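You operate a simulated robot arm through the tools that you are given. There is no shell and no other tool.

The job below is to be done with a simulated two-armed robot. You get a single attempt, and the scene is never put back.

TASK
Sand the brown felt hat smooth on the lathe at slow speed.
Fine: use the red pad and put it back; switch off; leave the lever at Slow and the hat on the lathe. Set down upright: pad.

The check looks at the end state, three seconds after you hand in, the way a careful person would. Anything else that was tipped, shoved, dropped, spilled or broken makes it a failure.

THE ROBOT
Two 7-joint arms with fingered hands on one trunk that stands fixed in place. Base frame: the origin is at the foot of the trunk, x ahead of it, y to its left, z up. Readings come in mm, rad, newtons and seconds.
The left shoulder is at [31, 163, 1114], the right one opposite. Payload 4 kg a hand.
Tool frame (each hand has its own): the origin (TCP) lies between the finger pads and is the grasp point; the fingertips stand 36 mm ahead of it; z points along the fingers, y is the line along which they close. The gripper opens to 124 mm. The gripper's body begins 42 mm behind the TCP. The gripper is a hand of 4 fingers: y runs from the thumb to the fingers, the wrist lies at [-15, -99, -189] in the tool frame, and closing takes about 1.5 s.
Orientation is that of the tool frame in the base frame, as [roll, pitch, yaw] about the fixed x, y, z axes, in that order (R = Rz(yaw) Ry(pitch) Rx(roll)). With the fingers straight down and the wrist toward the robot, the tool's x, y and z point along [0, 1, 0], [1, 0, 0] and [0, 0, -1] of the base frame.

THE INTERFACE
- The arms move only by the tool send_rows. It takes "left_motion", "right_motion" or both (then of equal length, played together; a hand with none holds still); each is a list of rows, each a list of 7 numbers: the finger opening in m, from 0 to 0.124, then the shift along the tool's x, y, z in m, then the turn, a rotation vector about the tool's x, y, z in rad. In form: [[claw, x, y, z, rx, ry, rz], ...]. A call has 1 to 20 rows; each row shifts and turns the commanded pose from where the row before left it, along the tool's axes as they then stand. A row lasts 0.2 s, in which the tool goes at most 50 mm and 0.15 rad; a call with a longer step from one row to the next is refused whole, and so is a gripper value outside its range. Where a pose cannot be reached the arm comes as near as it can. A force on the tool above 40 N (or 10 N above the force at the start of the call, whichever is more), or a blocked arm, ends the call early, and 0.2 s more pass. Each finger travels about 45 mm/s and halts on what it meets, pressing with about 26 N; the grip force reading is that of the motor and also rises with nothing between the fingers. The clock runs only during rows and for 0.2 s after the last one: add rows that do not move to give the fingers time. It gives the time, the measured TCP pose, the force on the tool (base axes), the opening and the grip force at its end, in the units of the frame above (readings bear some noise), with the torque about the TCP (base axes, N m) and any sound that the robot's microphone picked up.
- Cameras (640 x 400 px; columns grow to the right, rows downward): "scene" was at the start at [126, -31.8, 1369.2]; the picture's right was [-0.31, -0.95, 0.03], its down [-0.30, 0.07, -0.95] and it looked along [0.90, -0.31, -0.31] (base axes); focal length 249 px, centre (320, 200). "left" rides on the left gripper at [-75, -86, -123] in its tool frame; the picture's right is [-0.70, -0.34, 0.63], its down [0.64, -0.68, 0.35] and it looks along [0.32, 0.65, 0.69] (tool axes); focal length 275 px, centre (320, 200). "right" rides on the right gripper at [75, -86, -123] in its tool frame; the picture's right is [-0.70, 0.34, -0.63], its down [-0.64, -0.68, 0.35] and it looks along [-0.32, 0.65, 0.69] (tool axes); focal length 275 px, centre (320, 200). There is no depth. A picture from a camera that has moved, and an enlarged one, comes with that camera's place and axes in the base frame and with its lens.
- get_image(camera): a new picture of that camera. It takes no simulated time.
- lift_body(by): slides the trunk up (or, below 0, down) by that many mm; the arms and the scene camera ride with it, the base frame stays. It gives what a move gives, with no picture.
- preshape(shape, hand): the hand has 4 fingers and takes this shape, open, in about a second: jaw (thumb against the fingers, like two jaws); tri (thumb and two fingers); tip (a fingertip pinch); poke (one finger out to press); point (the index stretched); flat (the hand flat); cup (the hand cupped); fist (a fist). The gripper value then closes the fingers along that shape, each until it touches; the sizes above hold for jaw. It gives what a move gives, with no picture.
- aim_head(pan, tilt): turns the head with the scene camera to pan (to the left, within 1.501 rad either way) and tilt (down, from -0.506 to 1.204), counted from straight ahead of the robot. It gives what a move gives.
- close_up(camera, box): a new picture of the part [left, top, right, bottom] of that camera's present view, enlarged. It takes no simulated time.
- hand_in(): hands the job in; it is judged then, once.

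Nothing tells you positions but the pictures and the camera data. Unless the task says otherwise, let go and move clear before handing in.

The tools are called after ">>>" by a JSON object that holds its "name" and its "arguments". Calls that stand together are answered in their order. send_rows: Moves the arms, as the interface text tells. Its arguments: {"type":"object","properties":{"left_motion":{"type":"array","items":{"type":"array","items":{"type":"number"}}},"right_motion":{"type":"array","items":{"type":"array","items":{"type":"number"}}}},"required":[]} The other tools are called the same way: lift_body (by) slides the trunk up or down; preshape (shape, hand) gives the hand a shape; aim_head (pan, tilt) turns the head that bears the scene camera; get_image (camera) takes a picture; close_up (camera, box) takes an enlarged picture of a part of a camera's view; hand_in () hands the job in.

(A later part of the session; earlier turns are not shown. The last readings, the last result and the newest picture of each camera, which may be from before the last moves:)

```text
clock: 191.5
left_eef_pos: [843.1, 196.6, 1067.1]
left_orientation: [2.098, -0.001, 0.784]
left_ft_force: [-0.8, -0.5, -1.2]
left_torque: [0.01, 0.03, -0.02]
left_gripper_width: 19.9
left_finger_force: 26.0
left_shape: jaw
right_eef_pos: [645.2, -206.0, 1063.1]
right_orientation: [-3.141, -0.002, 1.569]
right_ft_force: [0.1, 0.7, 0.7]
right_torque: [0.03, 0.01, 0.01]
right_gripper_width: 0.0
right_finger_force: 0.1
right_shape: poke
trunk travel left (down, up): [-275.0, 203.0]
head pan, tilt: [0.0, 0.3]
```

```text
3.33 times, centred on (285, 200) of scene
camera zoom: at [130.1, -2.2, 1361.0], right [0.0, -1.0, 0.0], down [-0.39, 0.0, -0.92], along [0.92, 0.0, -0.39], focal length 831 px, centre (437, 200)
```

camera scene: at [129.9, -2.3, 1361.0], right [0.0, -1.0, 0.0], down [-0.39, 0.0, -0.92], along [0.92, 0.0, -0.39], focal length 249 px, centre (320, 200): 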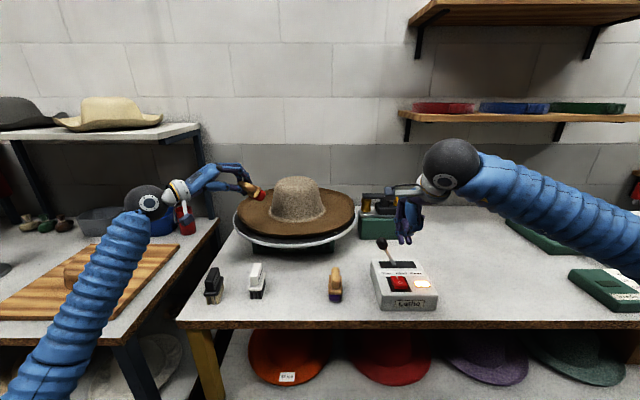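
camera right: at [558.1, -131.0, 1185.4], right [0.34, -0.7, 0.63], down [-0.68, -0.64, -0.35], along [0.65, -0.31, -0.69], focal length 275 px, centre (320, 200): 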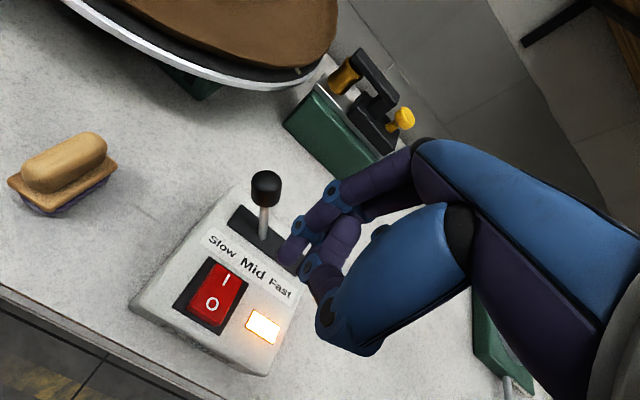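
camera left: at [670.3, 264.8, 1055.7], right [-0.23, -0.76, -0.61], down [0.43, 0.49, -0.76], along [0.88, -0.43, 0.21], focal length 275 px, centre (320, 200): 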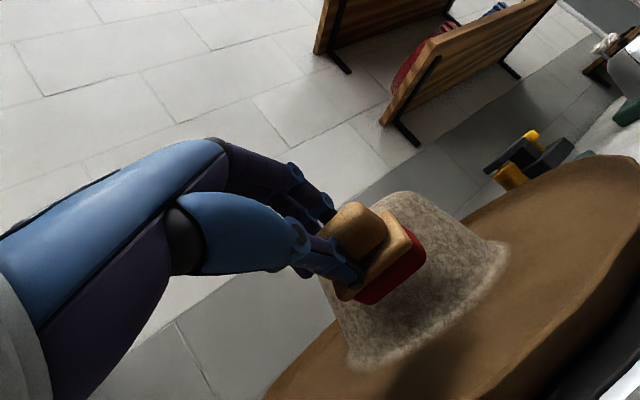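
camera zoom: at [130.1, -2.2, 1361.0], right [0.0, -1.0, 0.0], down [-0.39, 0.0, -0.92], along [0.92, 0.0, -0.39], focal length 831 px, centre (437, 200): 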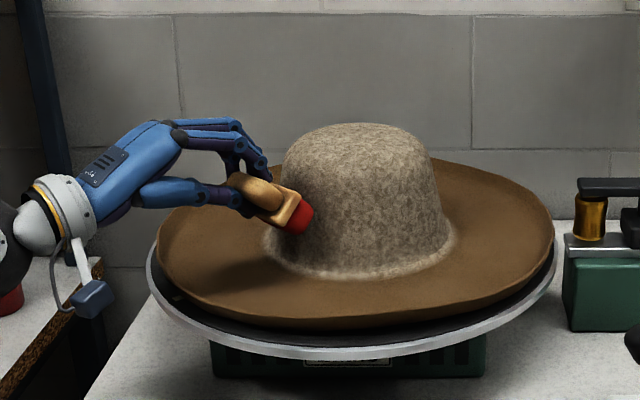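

The hat wobbles slightly on the block, so I'll keep easing in until contact is sustained.

>>> {"name": "send_rows", "arguments": {"left_motion": [[0, 0, 0.0015, 0.0026, 0, 0, 0], [0, 0, 0.0015, 0.0026, 0, 0, 0], [0, 0, 0, 0, 0, 0, 0]]}}

>>> {"name": "send_rows", "arguments": {"left_motion": [[0, 0, 0.0015, 0.0026, 0, 0, 0], [0, 0, 0.0015, 0.0026, 0, 0, 0], [0, 0, 0, 0, 0, 0, 0]]}}

>>> {"name": "close_up", "arguments": {"camera": "scene", "box": [200, 140, 370, 260]}}

```text
clock: 192.3
left_eef_pos: [846.3, 193.6, 1068.7]
left_orientation: [2.1, -0.001, 0.784]
left_ft_force: [0.2, 0.1, -1.4]
left_torque: [0.0, -0.03, -0.03]
left_gripper_width: 20.2
left_finger_force: 26.3
left_shape: jaw
right_eef_pos: [644.3, -206.7, 1061.4]
right_orientation: [3.141, -0.003, 1.571]
right_ft_force: [-0.3, -0.1, -0.1]
right_torque: [0.05, 0.01, -0.04]
right_gripper_width: 0.0
right_finger_force: 0.1
right_shape: poke
trunk travel left (down, up): [-275.0, 203.0]
head pan, tilt: [0.0, 0.3]
```

```text
clock: 193.1
left_eef_pos: [850.6, 189.0, 1069.0]
left_orientation: [2.098, -0.002, 0.787]
left_ft_force: [-12.0, 2.9, 1.2]
left_torque: [0.05, 0.31, -0.27]
left_gripper_width: 19.3
left_finger_force: 26.4
left_shape: jaw
right_eef_pos: [644.6, -205.5, 1063.2]
right_orientation: [-3.141, -0.003, 1.568]
right_ft_force: [-0.2, 0.8, -0.3]
right_torque: [0.01, 0.0, 0.02]
right_gripper_width: 0.0
right_finger_force: 0.0
right_shape: poke
trunk travel left (down, up): [-275.0, 203.0]
head pan, tilt: [0.0, 0.3]
```

```text
3.33 times, centred on (285, 200) of scene
camera zoom: at [129.6, -2.1, 1361.0], right [0.0, -1.0, 0.0], down [-0.39, 0.0, -0.92], along [0.92, 0.0, -0.39], focal length 831 px, centre (437, 200)
```

zoom: 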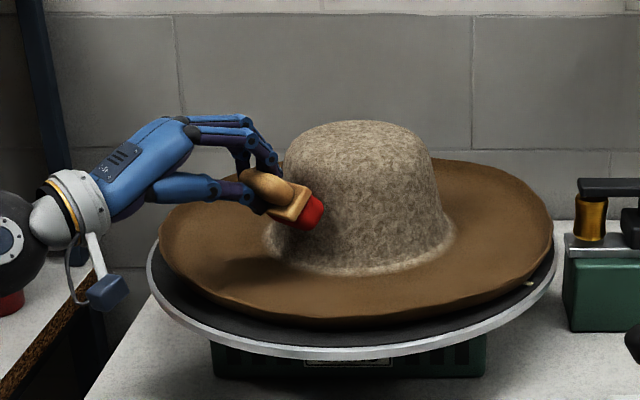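

Solid contact with the crown's side (about 10 N). Holding while it rotates, and watching that the hat stays put.

>>> {"name": "send_rows", "arguments": {"left_motion": [[0, 0, 0, 0, 0, 0, 0], [0, 0, 0, 0, 0, 0, 0], [0, 0, 0, 0, 0, 0, 0], [0, 0, 0, 0, 0, 0, 0], [0, 0, 0, 0, 0, 0, 0], [0, 0, 0, 0, 0, 0, 0], [0, 0, 0, 0, 0, 0, 0], [0, 0, 0, 0, 0, 0, 0]]}}

>>> {"name": "close_up", "arguments": {"camera": "scene", "box": [200, 140, 370, 260]}}

>>> {"name": "get_image", "arguments": {"camera": "left"}}

```text
clock: 194.9
left_eef_pos: [850.8, 187.9, 1067.5]
left_orientation: [2.099, -0.002, 0.784]
left_ft_force: [-13.2, 0.5, 1.1]
left_torque: [-0.06, 0.46, -0.72]
left_gripper_width: 19.0
left_finger_force: 26.2
left_shape: jaw
right_eef_pos: [643.5, -206.7, 1064.1]
right_orientation: [3.14, 0.0, 1.57]
right_ft_force: [0.0, 0.4, 0.2]
right_torque: [0.01, -0.01, 0.02]
right_gripper_width: 0.1
right_finger_force: 0.0
right_shape: poke
trunk travel left (down, up): [-275.0, 203.0]
head pan, tilt: [0.0, 0.3]
```

```text
3.33 times, centred on (285, 200) of scene
camera zoom: at [129.3, -2.0, 1361.0], right [0.0, -1.0, 0.0], down [-0.39, 0.0, -0.92], along [0.92, 0.0, -0.39], focal length 831 px, centre (437, 200)
```

zoom: 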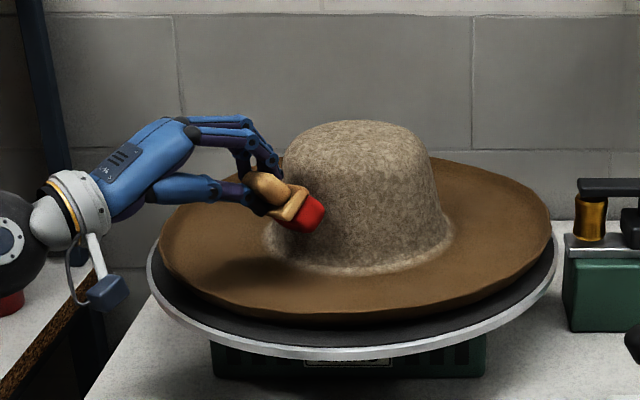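

```text
taken
camera left: at [691.9, 242.4, 1056.2], right [-0.23, -0.76, -0.61], down [0.43, 0.49, -0.76], along [0.88, -0.43, 0.21], focal length 275 px, centre (320, 200)
```

left: 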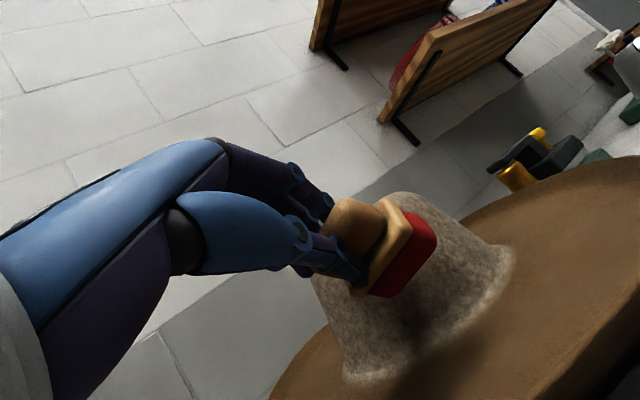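

The drag is twisting the pad a little in the fingers. I'll ease off to lighten the pressure.

>>> {"name": "send_rows", "arguments": {"left_motion": [[0, 0, -0.0013, -0.0022, 0, 0, 0], [0, 0, 0, 0, 0, 0, 0], [0, 0, 0, 0, 0, 0, 0]]}}

>>> {"name": "close_up", "arguments": {"camera": "left", "box": [230, 130, 490, 350]}}

```text
clock: 195.7
left_eef_pos: [849.8, 191.2, 1067.5]
left_orientation: [2.099, -0.001, 0.783]
left_ft_force: [-1.7, 1.0, -0.6]
left_torque: [0.05, 0.02, -0.05]
left_gripper_width: 19.1
left_finger_force: 25.9
left_shape: jaw
right_eef_pos: [643.9, -206.1, 1064.0]
right_orientation: [3.139, -0.003, 1.569]
right_ft_force: [0.1, -0.9, 0.7]
right_torque: [0.03, 0.0, -0.03]
right_gripper_width: 0.1
right_finger_force: 0.0
right_shape: poke
trunk travel left (down, up): [-275.0, 203.0]
head pan, tilt: [0.0, 0.3]
```

```text
1.82 times, centred on (360, 240) of left
camera zoom: at [691.0, 244.5, 1056.0], right [-0.22, -0.76, -0.61], down [0.43, 0.49, -0.76], along [0.88, -0.43, 0.21], focal length 500 px, centre (247, 127)
```

zoom: 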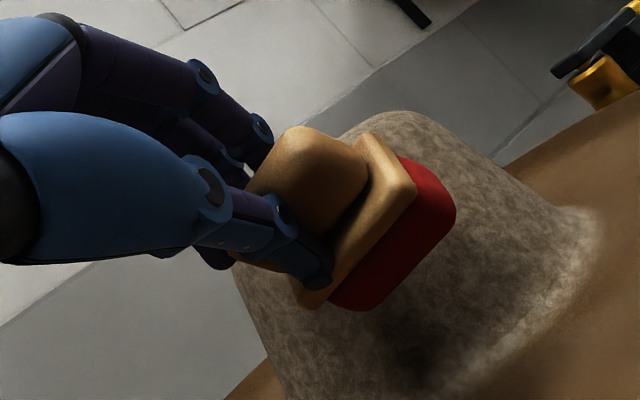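

>>> {"name": "send_rows", "arguments": {"left_motion": [[0, 0, 0.0004, 0.0006, 0, 0, 0], [0, 0, 0, 0, 0, 0, 0], [0, 0, 0, 0, 0, 0, 0], [0, 0, 0, 0, 0, 0, 0], [0, 0, 0, 0, 0, 0, 0], [0, 0, 0, 0, 0, 0, 0]]}}

>>> {"name": "close_up", "arguments": {"camera": "left", "box": [230, 130, 490, 350]}}

>>> {"name": "close_up", "arguments": {"camera": "scene", "box": [200, 140, 370, 260]}}

```text
clock: 197.1
left_eef_pos: [851.3, 190.4, 1067.1]
left_orientation: [2.1, -0.002, 0.785]
left_ft_force: [-3.0, 0.9, -1.6]
left_torque: [0.05, 0.07, -0.03]
left_gripper_width: 19.4
left_finger_force: 26.0
left_shape: jaw
right_eef_pos: [644.0, -205.1, 1063.9]
right_orientation: [-3.14, -0.004, 1.567]
right_ft_force: [0.2, 0.0, -0.1]
right_torque: [-0.01, 0.01, 0.02]
right_gripper_width: 0.1
right_finger_force: 0.0
right_shape: poke
trunk travel left (down, up): [-275.0, 203.0]
head pan, tilt: [0.0, 0.3]
```

```text
1.82 times, centred on (360, 240) of left
camera zoom: at [691.4, 244.2, 1055.6], right [-0.22, -0.76, -0.61], down [0.43, 0.49, -0.76], along [0.88, -0.43, 0.21], focal length 500 px, centre (247, 127)
```

zoom: 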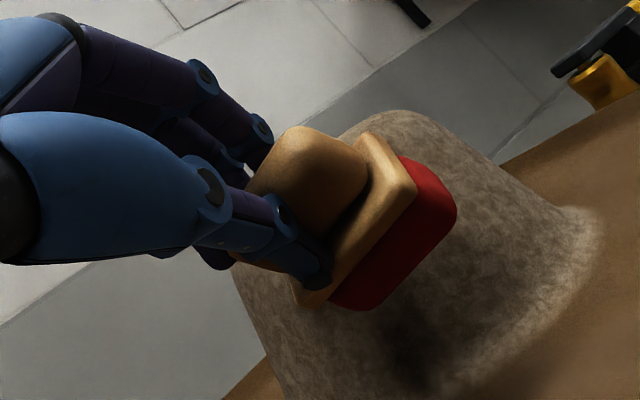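

```text
3.33 times, centred on (285, 200) of scene
camera zoom: at [129.6, -2.4, 1361.0], right [0.0, -1.0, 0.0], down [-0.39, 0.0, -0.92], along [0.92, 0.0, -0.39], focal length 831 px, centre (437, 200)
```

zoom: 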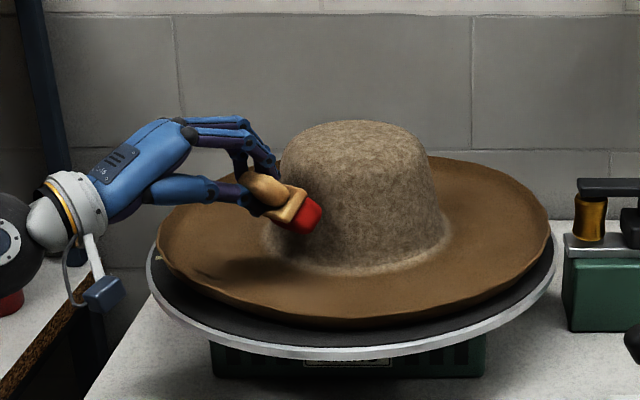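

The crown is beginning to smooth under this light contact, and the pad is stable. Continuing.

>>> {"name": "send_rows", "arguments": {"left_motion": [[0, 0, 0.0002, 0.0003, 0, 0, 0], [0, 0, 0, 0, 0, 0, 0], [0, 0, 0, 0, 0, 0, 0], [0, 0, 0, 0, 0, 0, 0], [0, 0, 0, 0, 0, 0, 0], [0, 0, 0, 0, 0, 0, 0], [0, 0, 0, 0, 0, 0, 0], [0, 0, 0, 0, 0, 0, 0], [0, 0, 0, 0, 0, 0, 0], [0, 0, 0, 0, 0, 0, 0], [0, 0, 0, 0, 0, 0, 0], [0, 0, 0, 0, 0, 0, 0]]}}

>>> {"name": "close_up", "arguments": {"camera": "left", "box": [230, 130, 490, 350]}}

>>> {"name": "close_up", "arguments": {"camera": "scene", "box": [200, 140, 370, 260]}}

```text
clock: 199.7
left_eef_pos: [850.4, 191.2, 1067.9]
left_orientation: [2.099, -0.001, 0.784]
left_ft_force: [-0.2, 1.0, -1.9]
left_torque: [0.06, 0.08, 0.02]
left_gripper_width: 19.0
left_finger_force: 26.3
left_shape: jaw
right_eef_pos: [643.8, -206.6, 1064.5]
right_orientation: [3.139, -0.003, 1.57]
right_ft_force: [0.3, 0.0, 0.5]
right_torque: [0.05, 0.01, 0.0]
right_gripper_width: 0.1
right_finger_force: 0.0
right_shape: poke
trunk travel left (down, up): [-275.0, 203.0]
head pan, tilt: [0.0, 0.3]
```

```text
1.82 times, centred on (360, 240) of left
camera zoom: at [691.5, 244.1, 1055.8], right [-0.22, -0.76, -0.61], down [0.43, 0.49, -0.76], along [0.88, -0.43, 0.21], focal length 500 px, centre (247, 127)
```

zoom: 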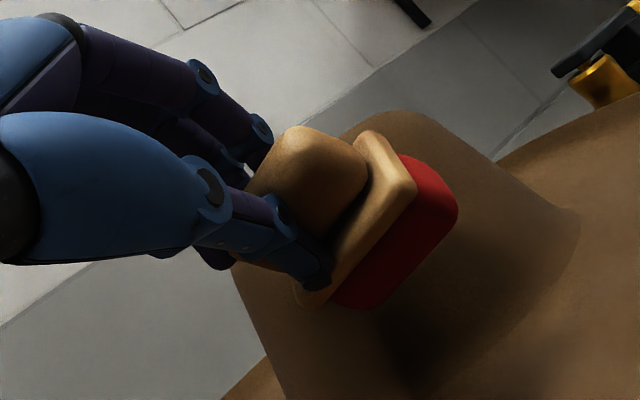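

```text
3.33 times, centred on (285, 200) of scene
camera zoom: at [129.5, -2.4, 1361.0], right [0.0, -1.0, 0.0], down [-0.39, 0.0, -0.92], along [0.92, 0.0, -0.39], focal length 831 px, centre (437, 200)
```

zoom: 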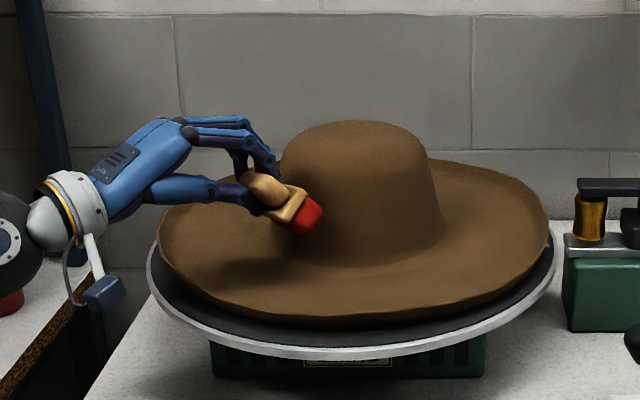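

The whole hat, brim and crown, is now uniformly smooth. Backing the pad away immediately.

>>> {"name": "send_rows", "arguments": {"left_motion": [[0, 0, -0.005, -0.0086, 0, 0, 0], [0, 0, -0.01, -0.0172, 0, 0, 0], [0, 0, -0.01, -0.0172, 0, 0, 0], [0, 0, 0.0216, -0.0126, 0, 0, 0], [0, 0, 0.0216, -0.0126, 0, 0, 0], [0, 0, 0, 0, 0, 0, 0]]}}

>>> {"name": "get_image", "arguments": {"camera": "scene"}}

>>> {"name": "close_up", "arguments": {"camera": "scene", "box": [200, 140, 370, 260]}}

>>> {"name": "get_image", "arguments": {"camera": "left"}}

```text
clock: 201.1
left_eef_pos: [815.4, 227.5, 1117.4]
left_orientation: [2.099, 0.0, 0.783]
left_ft_force: [-0.7, 0.0, -0.7]
left_torque: [0.0, 0.03, 0.03]
left_gripper_width: 19.2
left_finger_force: 26.6
left_shape: jaw
right_eef_pos: [645.4, -206.0, 1063.2]
right_orientation: [-3.14, -0.003, 1.568]
right_ft_force: [-0.1, -0.3, 0.2]
right_torque: [0.02, 0.0, -0.04]
right_gripper_width: 0.0
right_finger_force: 0.0
right_shape: poke
trunk travel left (down, up): [-275.0, 203.0]
head pan, tilt: [0.0, 0.3]
```

```text
taken
camera scene: at [130.3, -2.3, 1360.9], right [0.0, -1.0, 0.0], down [-0.39, 0.0, -0.92], along [0.92, 0.0, -0.39], focal length 249 px, centre (320, 200)
```

scene: 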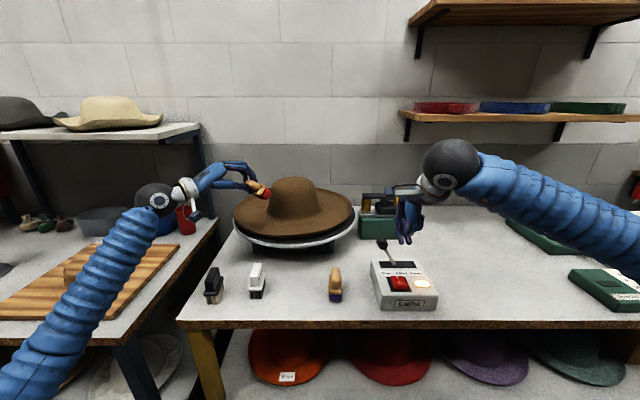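

```text
3.33 times, centred on (285, 200) of scene
camera zoom: at [130.3, -2.3, 1360.9], right [0.0, -1.0, 0.0], down [-0.39, 0.0, -0.92], along [0.92, 0.0, -0.39], focal length 831 px, centre (437, 200)
```

zoom: 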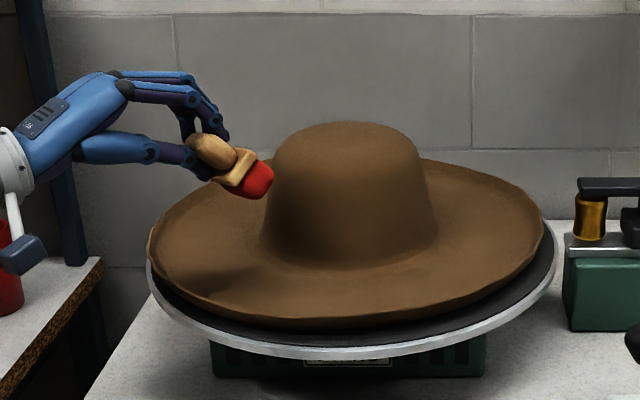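

```text
taken
camera left: at [656.7, 280.6, 1106.0], right [-0.23, -0.76, -0.61], down [0.43, 0.49, -0.76], along [0.88, -0.43, 0.21], focal length 275 px, centre (320, 200)
```

left: 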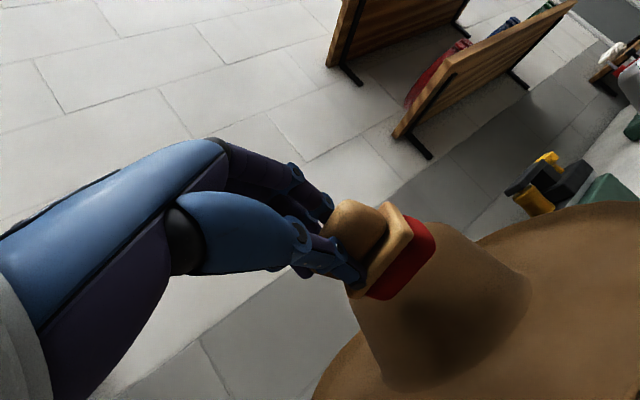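

The hat is smooth all round from here. Now to switch off: I'll locate the raised "O" end of the switch.

>>> {"name": "close_up", "arguments": {"camera": "scene", "box": [360, 230, 450, 320]}}

>>> {"name": "close_up", "arguments": {"camera": "right", "box": [130, 180, 350, 370]}}

```text
4.44 times, centred on (405, 275) of scene
camera zoom: at [130.3, -2.3, 1360.9], right [0.0, -1.0, 0.0], down [-0.39, 0.0, -0.92], along [0.92, 0.0, -0.39], focal length 1108 px, centre (-58, -133)
```

zoom: 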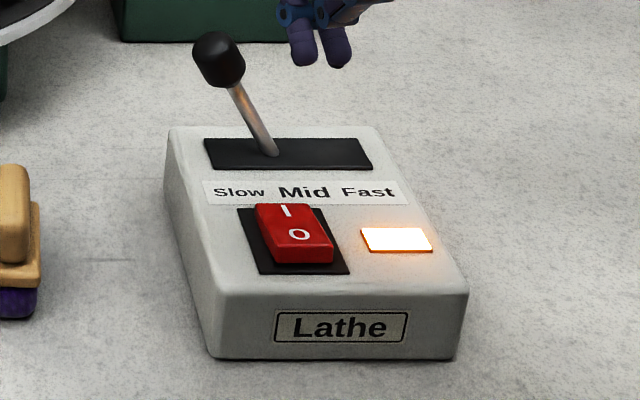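

```text
2.11 times, centred on (240, 275) of right
camera zoom: at [558.9, -130.5, 1184.8], right [0.34, -0.7, 0.63], down [-0.68, -0.64, -0.35], along [0.65, -0.31, -0.69], focal length 580 px, centre (488, 42)
```

zoom: 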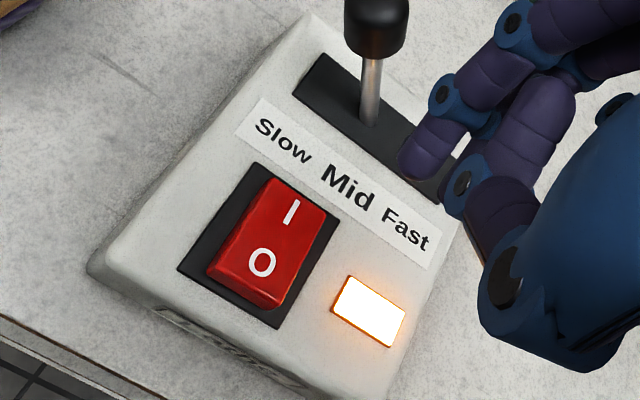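

The "O" end is at about (620, -200, 931). Moving the fingertip above it and pressing down.

>>> {"name": "send_rows", "arguments": {"right_motion": [[0, 0, -0.0265, 0, 0, 0, 0], [0, 0, 0, 0.03, 0, 0, 0], [0, 0, 0, 0.03, 0, 0, 0], [0, 0, 0, 0, 0, 0, 0]]}}

>>> {"name": "close_up", "arguments": {"camera": "right", "box": [130, 180, 350, 370]}}

>>> {"name": "close_up", "arguments": {"camera": "scene", "box": [360, 230, 450, 320]}}

```text
clock: 202.1
left_eef_pos: [815.8, 227.1, 1119.4]
left_orientation: [2.102, -0.001, 0.783]
left_ft_force: [-0.3, -0.6, -1.2]
left_torque: [0.02, 0.01, 0.02]
left_gripper_width: 19.0
left_finger_force: 26.0
left_shape: jaw
right_eef_pos: [618.5, -205.1, 1002.2]
right_orientation: [3.141, -0.003, 1.57]
right_ft_force: [1.0, 0.3, 0.4]
right_torque: [-0.01, 0.03, 0.0]
right_gripper_width: 0.1
right_finger_force: 0.0
right_shape: poke
trunk travel left (down, up): [-275.0, 203.0]
head pan, tilt: [0.0, 0.3]
```

```text
2.11 times, centred on (240, 275) of right
camera zoom: at [532.8, -129.5, 1124.0], right [0.34, -0.7, 0.63], down [-0.68, -0.64, -0.35], along [0.65, -0.32, -0.69], focal length 580 px, centre (488, 42)
```

zoom: 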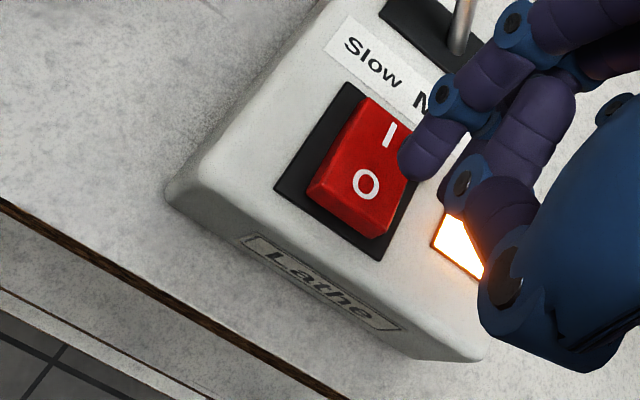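

```text
4.44 times, centred on (405, 275) of scene
camera zoom: at [130.2, -2.1, 1361.0], right [0.0, -1.0, 0.0], down [-0.39, 0.0, -0.92], along [0.92, 0.0, -0.39], focal length 1108 px, centre (-58, -133)
```

zoom: 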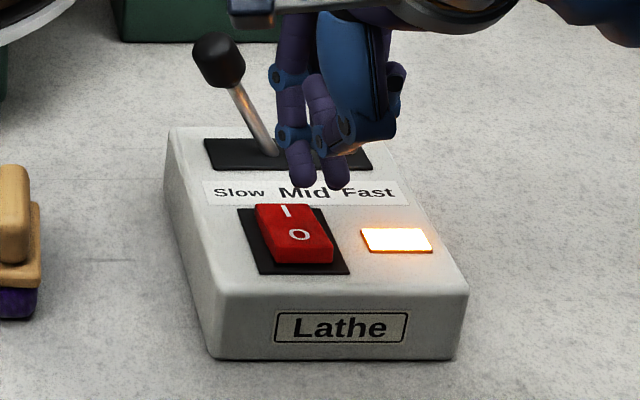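

Directly above the "O". Pressing down.

>>> {"name": "send_rows", "arguments": {"right_motion": [[0, 0, 0, 0.012, 0, 0, 0], [0, 0, 0, 0.012, 0, 0, 0], [0, 0, 0, 0.008, 0, 0, 0], [0, 0, 0, 0.004, 0, 0, 0], [0, 0, 0, 0.003, 0, 0, 0]]}}

>>> {"name": "close_up", "arguments": {"camera": "right", "box": [130, 180, 350, 370]}}

```text
clock: 203.3
left_eef_pos: [815.7, 226.7, 1118.6]
left_orientation: [2.101, -0.001, 0.784]
left_ft_force: [0.1, -0.2, -1.1]
left_torque: [0.08, 0.04, 0.04]
left_gripper_width: 18.9
left_finger_force: 26.5
left_shape: jaw
right_eef_pos: [618.6, -205.9, 963.6]
right_orientation: [-3.141, -0.004, 1.571]
right_ft_force: [-0.4, -0.7, 2.1]
right_torque: [0.0, 0.0, -0.02]
right_gripper_width: 0.0
right_finger_force: 0.1
right_shape: poke
trunk travel left (down, up): [-275.0, 203.0]
head pan, tilt: [0.0, 0.3]
```

```text
2.11 times, centred on (240, 275) of right
camera zoom: at [532.7, -130.1, 1085.8], right [0.34, -0.7, 0.63], down [-0.68, -0.64, -0.35], along [0.65, -0.31, -0.69], focal length 580 px, centre (488, 42)
```

zoom: 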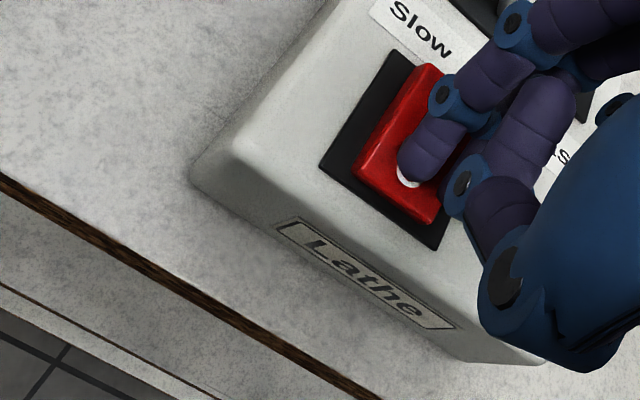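

>>> {"name": "send_rows", "arguments": {"right_motion": [[0, 0, 0, -0.02, 0, 0, 0], [0, 0, 0, -0.04, 0, 0, 0], [0, 0, 0, -0.04, 0, 0, 0]]}}

>>> {"name": "close_up", "arguments": {"camera": "scene", "box": [360, 230, 450, 320]}}

>>> {"name": "close_up", "arguments": {"camera": "scene", "box": [200, 140, 370, 260]}}

```text
clock: 204.1
left_eef_pos: [814.9, 227.1, 1118.6]
left_orientation: [2.098, -0.001, 0.784]
left_ft_force: [0.4, 1.4, -0.7]
left_torque: [0.0, 0.0, -0.01]
left_gripper_width: 18.8
left_finger_force: 26.2
left_shape: jaw
right_eef_pos: [618.0, -206.1, 1064.1]
right_orientation: [-3.141, -0.002, 1.57]
right_ft_force: [0.3, -0.1, -0.3]
right_torque: [-0.04, 0.0, 0.0]
right_gripper_width: 0.0
right_finger_force: 0.1
right_shape: poke
trunk travel left (down, up): [-275.0, 203.0]
head pan, tilt: [0.0, 0.3]
```

```text
4.44 times, centred on (405, 275) of scene
camera zoom: at [129.8, -1.9, 1361.0], right [0.0, -1.0, 0.0], down [-0.39, 0.0, -0.92], along [0.92, 0.0, -0.39], focal length 1108 px, centre (-58, -133)
```

zoom: 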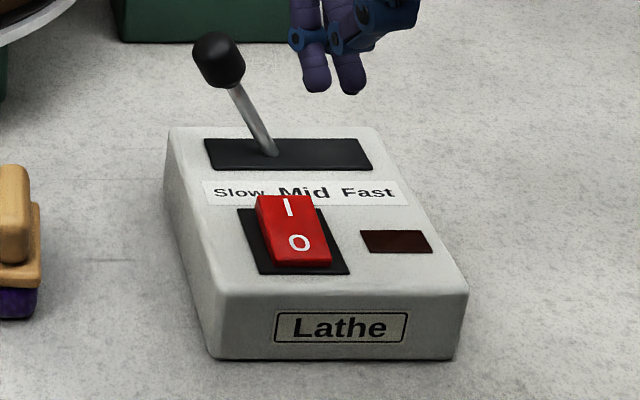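

```text
3.33 times, centred on (285, 200) of scene
camera zoom: at [129.8, -1.9, 1361.0], right [0.0, -1.0, 0.0], down [-0.39, 0.0, -0.92], along [0.92, 0.0, -0.39], focal length 831 px, centre (437, 200)
```

zoom: 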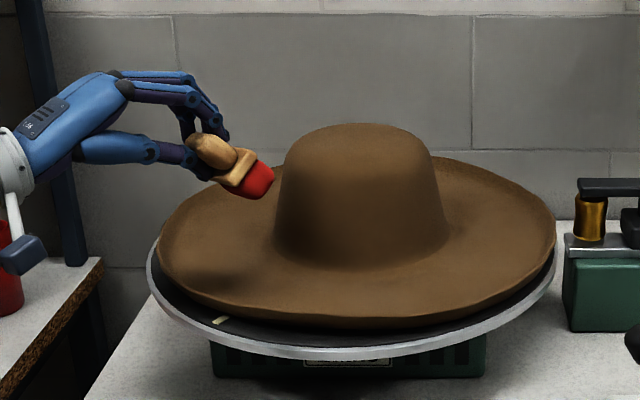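

The lathe is off, the lever is still at Slow and the hat is smooth. Now I'll straighten the left hand, bring the pad away from the hat and check how it sits in the fingers.

>>> {"name": "send_rows", "arguments": {"left_motion": [[0, 0, 0, 0, 0.09, 0, 0], [0, 0, 0, 0, 0.09, 0, 0], [0, 0, 0, 0, 0.09, 0, 0], [0, 0, 0, 0, 0.09, 0, 0], [0, 0, 0, 0, 0.09, 0, 0], [0, 0, 0, 0, 0.09, 0, 0], [0, 0, 0, 0, 0.09, 0, 0], [0, 0, 0, 0, 0.09, 0, 0], [0, 0, 0, 0, 0.09, 0, 0], [0, 0, 0, 0, 0.09, 0, 0], [0, 0, 0, 0, 0, 0, 0]]}}

>>> {"name": "send_rows", "arguments": {"left_motion": [[0, -0.032, -0.007, 0, 0, 0, 0], [0, -0.032, -0.007, 0, 0, 0, 0], [0, -0.032, -0.007, 0, 0, 0, 0], [0, -0.032, -0.007, 0, 0, 0, 0], [0, -0.032, -0.007, 0, 0, 0, 0], [0, 0, 0, 0, 0, 0, 0]]}}

>>> {"name": "get_image", "arguments": {"camera": "left"}}

>>> {"name": "get_image", "arguments": {"camera": "scene"}}

```text
clock: 206.5
left_eef_pos: [815.5, 224.3, 1117.8]
left_orientation: [2.999, -0.002, 0.785]
left_ft_force: [-0.6, 0.4, -1.2]
left_torque: [0.02, -0.02, 0.02]
left_gripper_width: 19.1
left_finger_force: 26.1
left_shape: jaw
right_eef_pos: [619.2, -204.9, 1062.0]
right_orientation: [3.139, -0.002, 1.569]
right_ft_force: [1.4, 0.6, 0.7]
right_torque: [-0.01, 0.0, 0.01]
right_gripper_width: 0.1
right_finger_force: 0.0
right_shape: poke
trunk travel left (down, up): [-275.0, 203.0]
head pan, tilt: [0.0, 0.3]
```

```text
clock: 207.9
left_eef_pos: [678.5, 137.3, 1112.4]
left_orientation: [3.0, -0.003, 0.785]
left_ft_force: [0.2, -0.1, -0.5]
left_torque: [-0.02, 0.01, -0.01]
left_gripper_width: 19.0
left_finger_force: 26.5
left_shape: jaw
right_eef_pos: [619.2, -205.1, 1063.0]
right_orientation: [-3.142, -0.001, 1.568]
right_ft_force: [0.1, -0.4, -0.3]
right_torque: [-0.01, 0.01, 0.0]
right_gripper_width: 0.0
right_finger_force: 0.0
right_shape: poke
trunk travel left (down, up): [-275.0, 203.0]
head pan, tilt: [0.0, 0.3]
```

```text
taken
camera left: at [552.2, 157.7, 1222.7], right [-0.66, -0.32, -0.68], down [0.01, 0.9, -0.44], along [0.75, -0.3, -0.59], focal length 275 px, centre (320, 200)
```

left: 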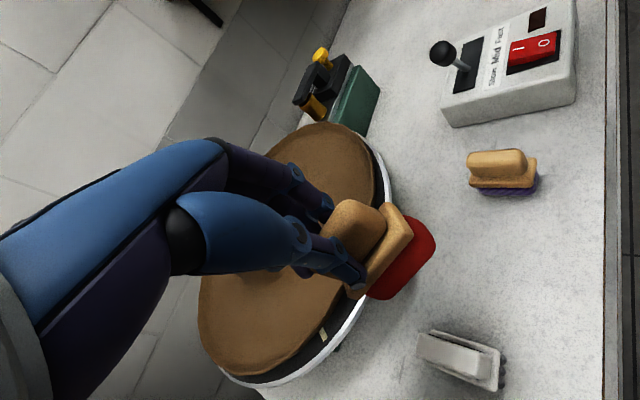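

```text
taken
camera scene: at [130.4, -2.0, 1360.9], right [0.0, -1.0, 0.0], down [-0.39, 0.0, -0.92], along [0.92, 0.0, -0.39], focal length 249 px, centre (320, 200)
```

scene: 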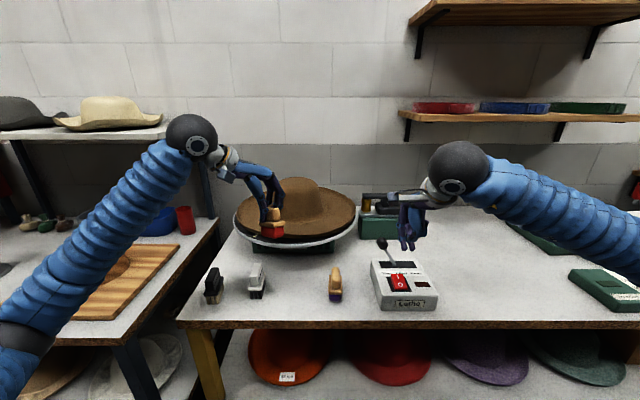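

Rotating the hand back so the pad's long side lines up with its original orientation, then checking.

>>> {"name": "send_rows", "arguments": {"left_motion": [[0, 0, 0, 0, 0, -0.0185, 0.1295], [0, 0, 0, 0, 0, -0.0185, 0.1295], [0, 0, 0, 0, 0, -0.0185, 0.1295], [0, 0, 0, 0, 0, -0.0185, 0.1295], [0, 0, 0, 0, 0, -0.0185, 0.1295], [0, 0, 0, 0, 0, -0.0185, 0.1295], [0, -0.009, 0.024, 0.0035, 0, 0, 0], [0, -0.009, 0.024, 0.0035, 0, 0, 0], [0, 0, 0, 0, 0, 0, 0]]}}

>>> {"name": "get_image", "arguments": {"camera": "left"}}

>>> {"name": "close_up", "arguments": {"camera": "scene", "box": [230, 200, 340, 300]}}

```text
clock: 209.9
left_eef_pos: [659.1, 89.5, 1112.1]
left_orientation: [3.0, -0.002, -0.002]
left_ft_force: [0.8, -0.8, 0.0]
left_torque: [0.03, 0.0, 0.02]
left_gripper_width: 19.0
left_finger_force: 26.2
left_shape: jaw
right_eef_pos: [620.6, -206.1, 1062.1]
right_orientation: [3.14, -0.002, 1.568]
right_ft_force: [-0.5, 0.2, 0.0]
right_torque: [0.0, 0.02, 0.0]
right_gripper_width: 0.0
right_finger_force: 0.1
right_shape: poke
trunk travel left (down, up): [-275.0, 203.0]
head pan, tilt: [0.0, 0.3]
```

```text
taken
camera left: at [584.0, 192.7, 1222.7], right [-0.7, 0.25, -0.68], down [0.65, 0.63, -0.44], along [0.32, -0.74, -0.59], focal length 275 px, centre (320, 200)
```

left: 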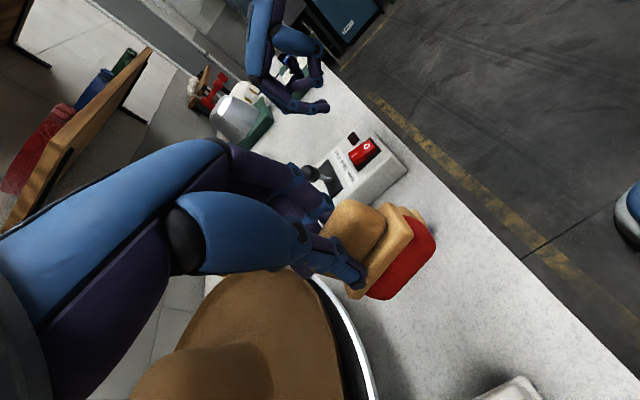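

```text
4.00 times, centred on (285, 250) of scene
camera zoom: at [130.0, -2.0, 1361.0], right [0.0, -1.0, 0.0], down [-0.39, 0.0, -0.92], along [0.92, 0.0, -0.39], focal length 997 px, centre (460, 0)
```

zoom: 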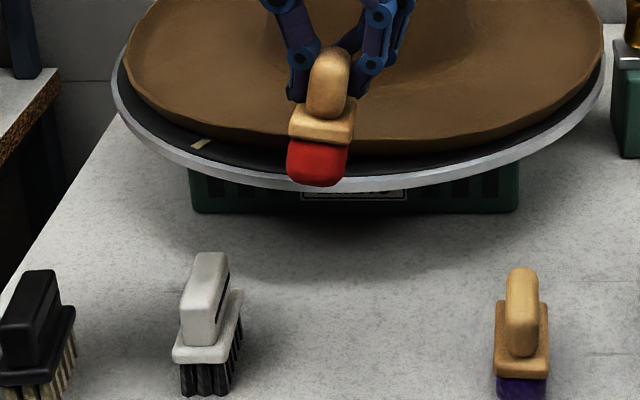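

The crown drag pitched the pad about 12° in the grip. I'll pitch the hand the other way to level it again and verify.

>>> {"name": "send_rows", "arguments": {"left_motion": [[0, 0, 0, 0, 0, 0.1, 0], [0, 0, 0, 0, 0, 0.1, 0], [0, 0, 0, 0, 0, 0, 0]]}}

>>> {"name": "close_up", "arguments": {"camera": "scene", "box": [250, 200, 330, 270]}}

>>> {"name": "close_up", "arguments": {"camera": "left", "box": [280, 160, 460, 320]}}

```text
clock: 210.7
left_eef_pos: [659.2, 89.1, 1113.4]
left_orientation: [2.997, -0.2, 0.028]
left_ft_force: [0.6, -0.6, -1.1]
left_torque: [0.02, 0.0, -0.05]
left_gripper_width: 18.9
left_finger_force: 26.1
left_shape: jaw
right_eef_pos: [619.2, -204.8, 1062.5]
right_orientation: [3.141, -0.004, 1.57]
right_ft_force: [-0.3, 0.1, 0.1]
right_torque: [0.03, -0.01, 0.03]
right_gripper_width: 0.1
right_finger_force: 0.1
right_shape: poke
trunk travel left (down, up): [-275.0, 203.0]
head pan, tilt: [0.0, 0.3]
```

```text
5.71 times, centred on (290, 235) of scene
camera zoom: at [130.2, -2.4, 1360.9], right [0.0, -1.0, 0.0], down [-0.39, 0.0, -0.92], along [0.92, 0.0, -0.39], focal length 1424 px, centre (491, 0)
```

zoom: 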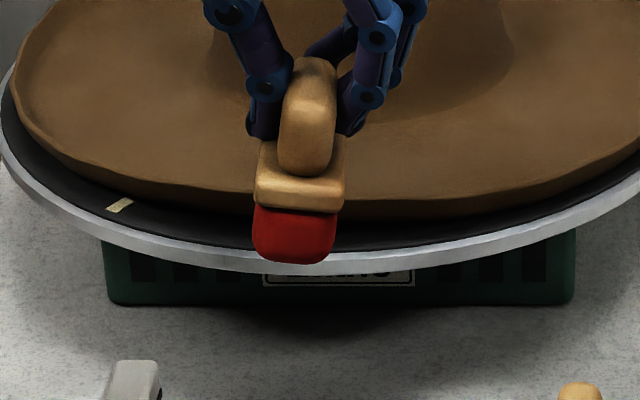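

```text
2.50 times, centred on (370, 240) of left
camera zoom: at [560.9, 189.5, 1205.2], right [-0.55, 0.23, -0.8], down [0.7, 0.64, -0.3], along [0.45, -0.73, -0.52], focal length 688 px, centre (195, 100)
```

zoom: 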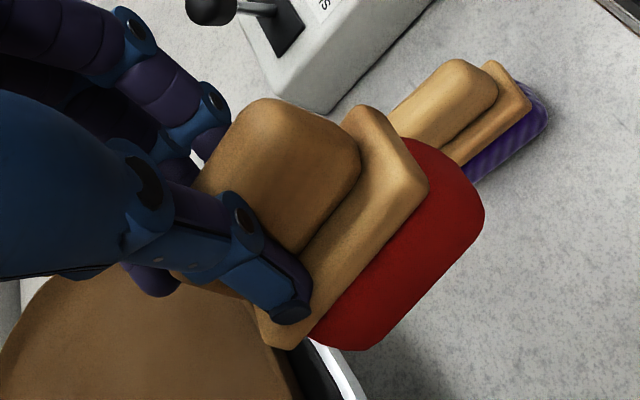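

Pitch is level now; a slight sideways lean remains. Correcting the roll a bit.

>>> {"name": "send_rows", "arguments": {"left_motion": [[0, 0, 0, 0, -0.09, 0, 0], [0, 0, 0, 0, 0, 0, 0]]}}

>>> {"name": "close_up", "arguments": {"camera": "scene", "box": [250, 200, 330, 270]}}

```text
clock: 211.3
left_eef_pos: [658.7, 87.7, 1113.8]
left_orientation: [2.907, -0.201, 0.028]
left_ft_force: [-0.9, -0.2, -1.4]
left_torque: [0.0, -0.01, -0.04]
left_gripper_width: 18.9
left_finger_force: 26.1
left_shape: jaw
right_eef_pos: [619.9, -205.6, 1063.1]
right_orientation: [-3.141, -0.003, 1.569]
right_ft_force: [0.1, -1.2, -0.3]
right_torque: [0.01, 0.0, -0.01]
right_gripper_width: 0.0
right_finger_force: 0.0
right_shape: poke
trunk travel left (down, up): [-275.0, 203.0]
head pan, tilt: [0.0, 0.3]
```

```text
5.71 times, centred on (290, 235) of scene
camera zoom: at [129.8, -2.8, 1361.0], right [0.0, -1.0, 0.0], down [-0.39, 0.0, -0.92], along [0.92, 0.0, -0.39], focal length 1424 px, centre (491, 0)
```

zoom: 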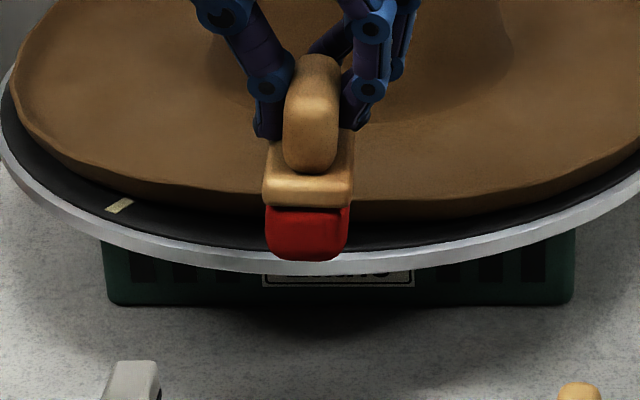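

The pad hangs level and right above its original spot. Lowering it straight down.

>>> {"name": "send_rows", "arguments": {"left_motion": [[0, -0.004, -0.0078, 0.0286, 0, 0, 0], [0, -0.006, -0.0068, 0.0286, 0, 0, 0], [0, -0.006, -0.0068, 0.0286, 0, 0, 0], [0, -0.006, -0.0068, 0.0286, 0, 0, 0], [0, -0.005, -0.0057, 0.0238, 0, 0, 0], [0, 0, 0, 0, 0, 0, 0]]}}

>>> {"name": "close_up", "arguments": {"camera": "scene", "box": [230, 220, 350, 310]}}

>>> {"name": "close_up", "arguments": {"camera": "left", "box": [280, 160, 460, 320]}}

```text
clock: 212.7
left_eef_pos: [661.5, 89.2, 967.8]
left_orientation: [2.908, -0.199, 0.028]
left_ft_force: [0.3, 0.0, 0.2]
left_torque: [0.0, 0.0, 0.01]
left_gripper_width: 18.8
left_finger_force: 26.2
left_shape: jaw
right_eef_pos: [620.9, -205.3, 1062.8]
right_orientation: [3.141, -0.004, 1.569]
right_ft_force: [0.6, -0.4, 0.5]
right_torque: [0.01, -0.02, 0.01]
right_gripper_width: 0.2
right_finger_force: 0.1
right_shape: poke
trunk travel left (down, up): [-275.0, 203.0]
head pan, tilt: [0.0, 0.3]
```

```text
4.44 times, centred on (290, 265) of scene
camera zoom: at [129.9, -2.5, 1361.0], right [0.0, -1.0, 0.0], down [-0.39, 0.0, -0.92], along [0.92, 0.0, -0.39], focal length 1108 px, centre (453, -89)
```

zoom: 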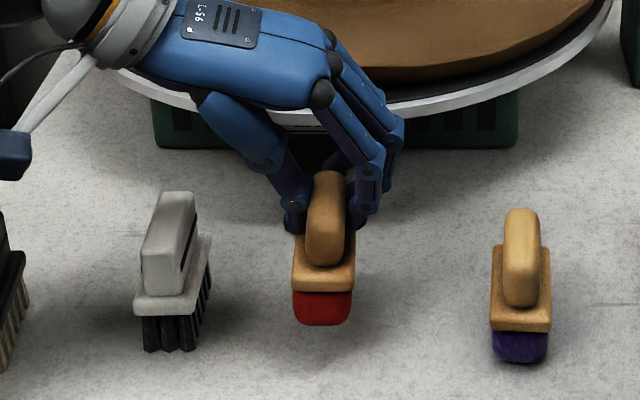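

```text
2.50 times, centred on (370, 240) of left
camera zoom: at [564.3, 199.3, 1051.1], right [-0.55, 0.17, -0.82], down [0.71, 0.6, -0.36], along [0.43, -0.78, -0.45], focal length 688 px, centre (195, 100)
```

zoom: 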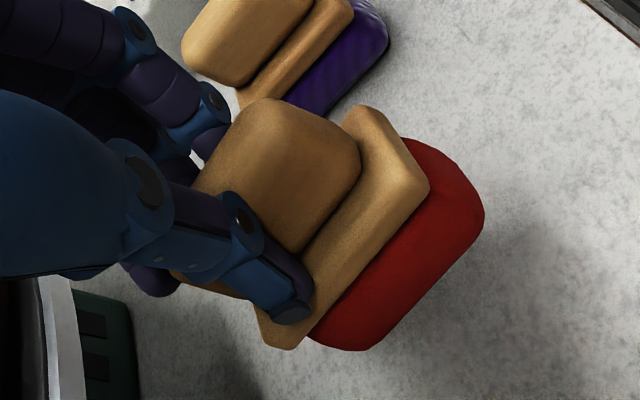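

Right over its original position, about 25 mm up. Lowering gently to the table.

>>> {"name": "send_rows", "arguments": {"left_motion": [[0, -0.002, -0.0023, 0.0095, 0, 0, 0], [0, -0.0016, -0.0018, 0.0076, 0, 0, 0], [0, -0.0006, -0.0007, 0.0029, 0, 0, 0], [0, 0, 0, 0, 0, 0, 0]]}}

>>> {"name": "send_rows", "arguments": {"left_motion": [[0, -0.0004, -0.0005, 0.0019, 0, 0, 0], [0, -0.0004, -0.0005, 0.0019, 0, 0, 0], [0, 0, 0, 0, 0, 0, 0]]}}

>>> {"name": "close_up", "arguments": {"camera": "scene", "box": [230, 220, 350, 310]}}

```text
clock: 213.7
left_eef_pos: [660.9, 89.9, 947.7]
left_orientation: [2.908, -0.199, 0.028]
left_ft_force: [0.3, -0.3, -0.3]
left_torque: [0.05, 0.02, 0.0]
left_gripper_width: 18.9
left_finger_force: 26.0
left_shape: jaw
right_eef_pos: [618.8, -204.7, 1063.1]
right_orientation: [3.141, -0.003, 1.57]
right_ft_force: [-0.5, 0.2, -0.2]
right_torque: [-0.05, 0.02, -0.01]
right_gripper_width: 0.1
right_finger_force: 0.0
right_shape: poke
trunk travel left (down, up): [-275.0, 203.0]
head pan, tilt: [0.0, 0.3]
```

```text
clock: 214.5
left_eef_pos: [661.3, 89.9, 943.2]
left_orientation: [2.909, -0.2, 0.028]
left_ft_force: [0.8, 0.4, -1.1]
left_torque: [0.0, 0.02, -0.03]
left_gripper_width: 19.2
left_finger_force: 25.7
left_shape: jaw
right_eef_pos: [619.8, -205.7, 1063.4]
right_orientation: [-3.141, -0.004, 1.57]
right_ft_force: [0.2, 0.0, 0.2]
right_torque: [0.03, -0.02, 0.0]
right_gripper_width: 0.0
right_finger_force: 0.0
right_shape: poke
trunk travel left (down, up): [-275.0, 203.0]
head pan, tilt: [0.0, 0.3]
```

```text
4.44 times, centred on (290, 265) of scene
camera zoom: at [130.0, -2.3, 1361.0], right [0.0, -1.0, 0.0], down [-0.39, 0.0, -0.92], along [0.92, 0.0, -0.39], focal length 1108 px, centre (453, -89)
```

zoom: 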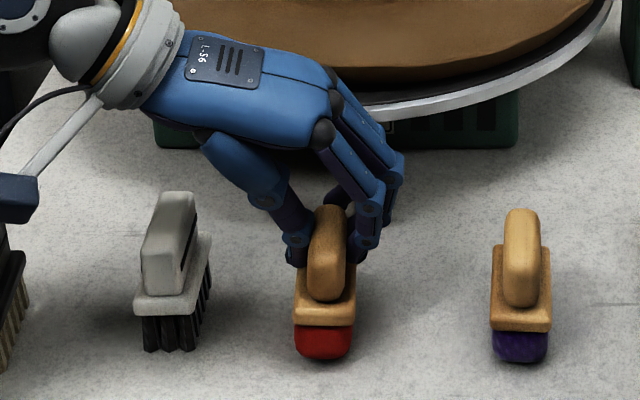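

>>> {"name": "send_rows", "arguments": {"left_motion": [[0, -0.0004, -0.0005, 0.0019, 0, 0, 0], [0, -0.0004, -0.0005, 0.0019, 0, 0, 0], [0, 0, 0, 0, 0, 0, 0]]}}

>>> {"name": "send_rows", "arguments": {"left_motion": [[0, -0.0004, -0.0005, 0.0019, 0, 0, 0], [0, 0, 0, 0, 0, 0, 0]]}}

>>> {"name": "close_up", "arguments": {"camera": "scene", "box": [230, 220, 350, 310]}}

```text
clock: 215.3
left_eef_pos: [660.4, 89.6, 940.9]
left_orientation: [2.906, -0.202, 0.029]
left_ft_force: [-6.1, 4.8, 21.8]
left_torque: [-0.16, -0.11, -0.07]
left_gripper_width: 19.1
left_finger_force: 25.8
left_shape: jaw
right_eef_pos: [617.8, -205.0, 1063.9]
right_orientation: [3.14, -0.003, 1.568]
right_ft_force: [0.2, -0.2, -0.4]
right_torque: [0.0, -0.01, 0.03]
right_gripper_width: 0.0
right_finger_force: 0.0
right_shape: poke
trunk travel left (down, up): [-275.0, 203.0]
head pan, tilt: [0.0, 0.3]
```

```text
clock: 216.0
left_eef_pos: [660.2, 89.6, 939.5]
left_orientation: [2.903, -0.205, 0.029]
left_ft_force: [-7.4, 5.0, 23.5]
left_torque: [-0.21, -0.03, -0.09]
left_gripper_width: 19.8
left_finger_force: 26.1
left_shape: jaw
right_eef_pos: [618.6, -205.1, 1062.9]
right_orientation: [3.139, -0.004, 1.569]
right_ft_force: [0.3, -0.2, 0.3]
right_torque: [0.02, -0.02, 0.0]
right_gripper_width: 0.0
right_finger_force: 0.1
right_shape: poke
trunk travel left (down, up): [-275.0, 203.0]
head pan, tilt: [0.0, 0.3]
stopped in row 2 (left hand): the force on the tool passed its limit at 40 N (the readings are from after the stop); the commanded pose is now the measured one
```

```text
4.44 times, centred on (290, 265) of scene
camera zoom: at [129.2, -2.3, 1360.8], right [0.0, -1.0, 0.0], down [-0.39, 0.0, -0.92], along [0.92, 0.0, -0.39], focal length 1108 px, centre (453, -89)
```

zoom: 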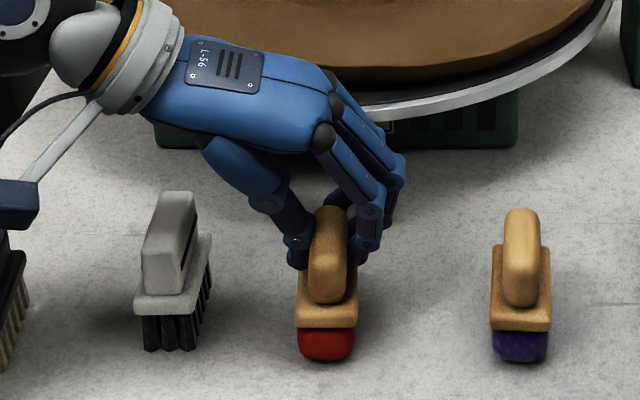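

The pad is flat on the table. Relieving the pressure, opening the fingers, and then lifting straight up.

>>> {"name": "send_rows", "arguments": {"left_motion": [[0, 0.0004, 0.0005, -0.0019, 0, 0, 0], [0.02, 0, 0, 0, 0, 0, 0], [0.028, 0, 0, 0, 0, 0, 0], [0.036, 0, 0, 0, 0, 0, 0], [0.044, 0, 0, 0, 0, 0, 0], [0.052, 0, 0, 0, 0, 0, 0], [0.056, 0, 0, 0, 0, 0, 0], [0.056, 0, 0, 0, 0, 0, 0]]}}

>>> {"name": "close_up", "arguments": {"camera": "scene", "box": [230, 220, 350, 310]}}

>>> {"name": "close_up", "arguments": {"camera": "left", "box": [260, 150, 460, 330]}}

```text
clock: 217.8
left_eef_pos: [661.7, 90.2, 940.1]
left_orientation: [2.907, -0.201, 0.028]
left_ft_force: [-0.3, 0.4, -0.1]
left_torque: [0.0, -0.01, 0.0]
left_gripper_width: 55.6
left_finger_force: 0.1
left_shape: jaw
right_eef_pos: [618.5, -205.9, 1062.5]
right_orientation: [3.141, -0.004, 1.57]
right_ft_force: [0.6, 0.3, 0.1]
right_torque: [-0.01, -0.01, -0.02]
right_gripper_width: 0.0
right_finger_force: 0.1
right_shape: poke
trunk travel left (down, up): [-275.0, 203.0]
head pan, tilt: [0.0, 0.3]
```

```text
4.44 times, centred on (290, 265) of scene
camera zoom: at [130.1, -2.3, 1360.9], right [0.0, -1.0, 0.0], down [-0.39, 0.0, -0.92], along [0.92, 0.0, -0.39], focal length 1108 px, centre (453, -89)
```

zoom: 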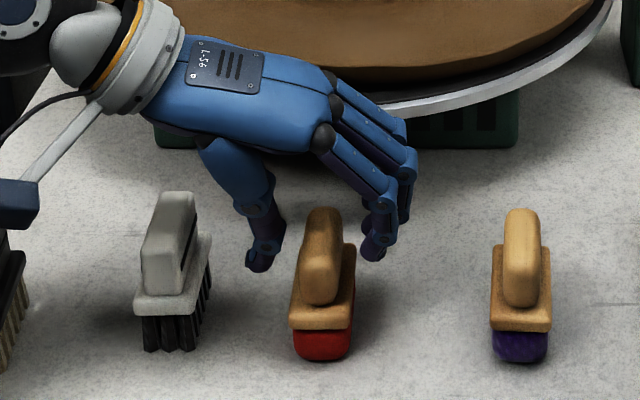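

```text
2.22 times, centred on (360, 240) of left
camera zoom: at [564.5, 199.9, 1022.7], right [-0.55, 0.16, -0.82], down [0.71, 0.6, -0.36], along [0.44, -0.78, -0.45], focal length 612 px, centre (231, 111)
```

zoom: 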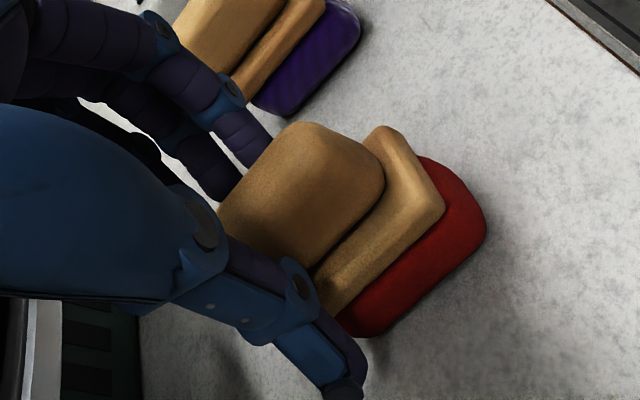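

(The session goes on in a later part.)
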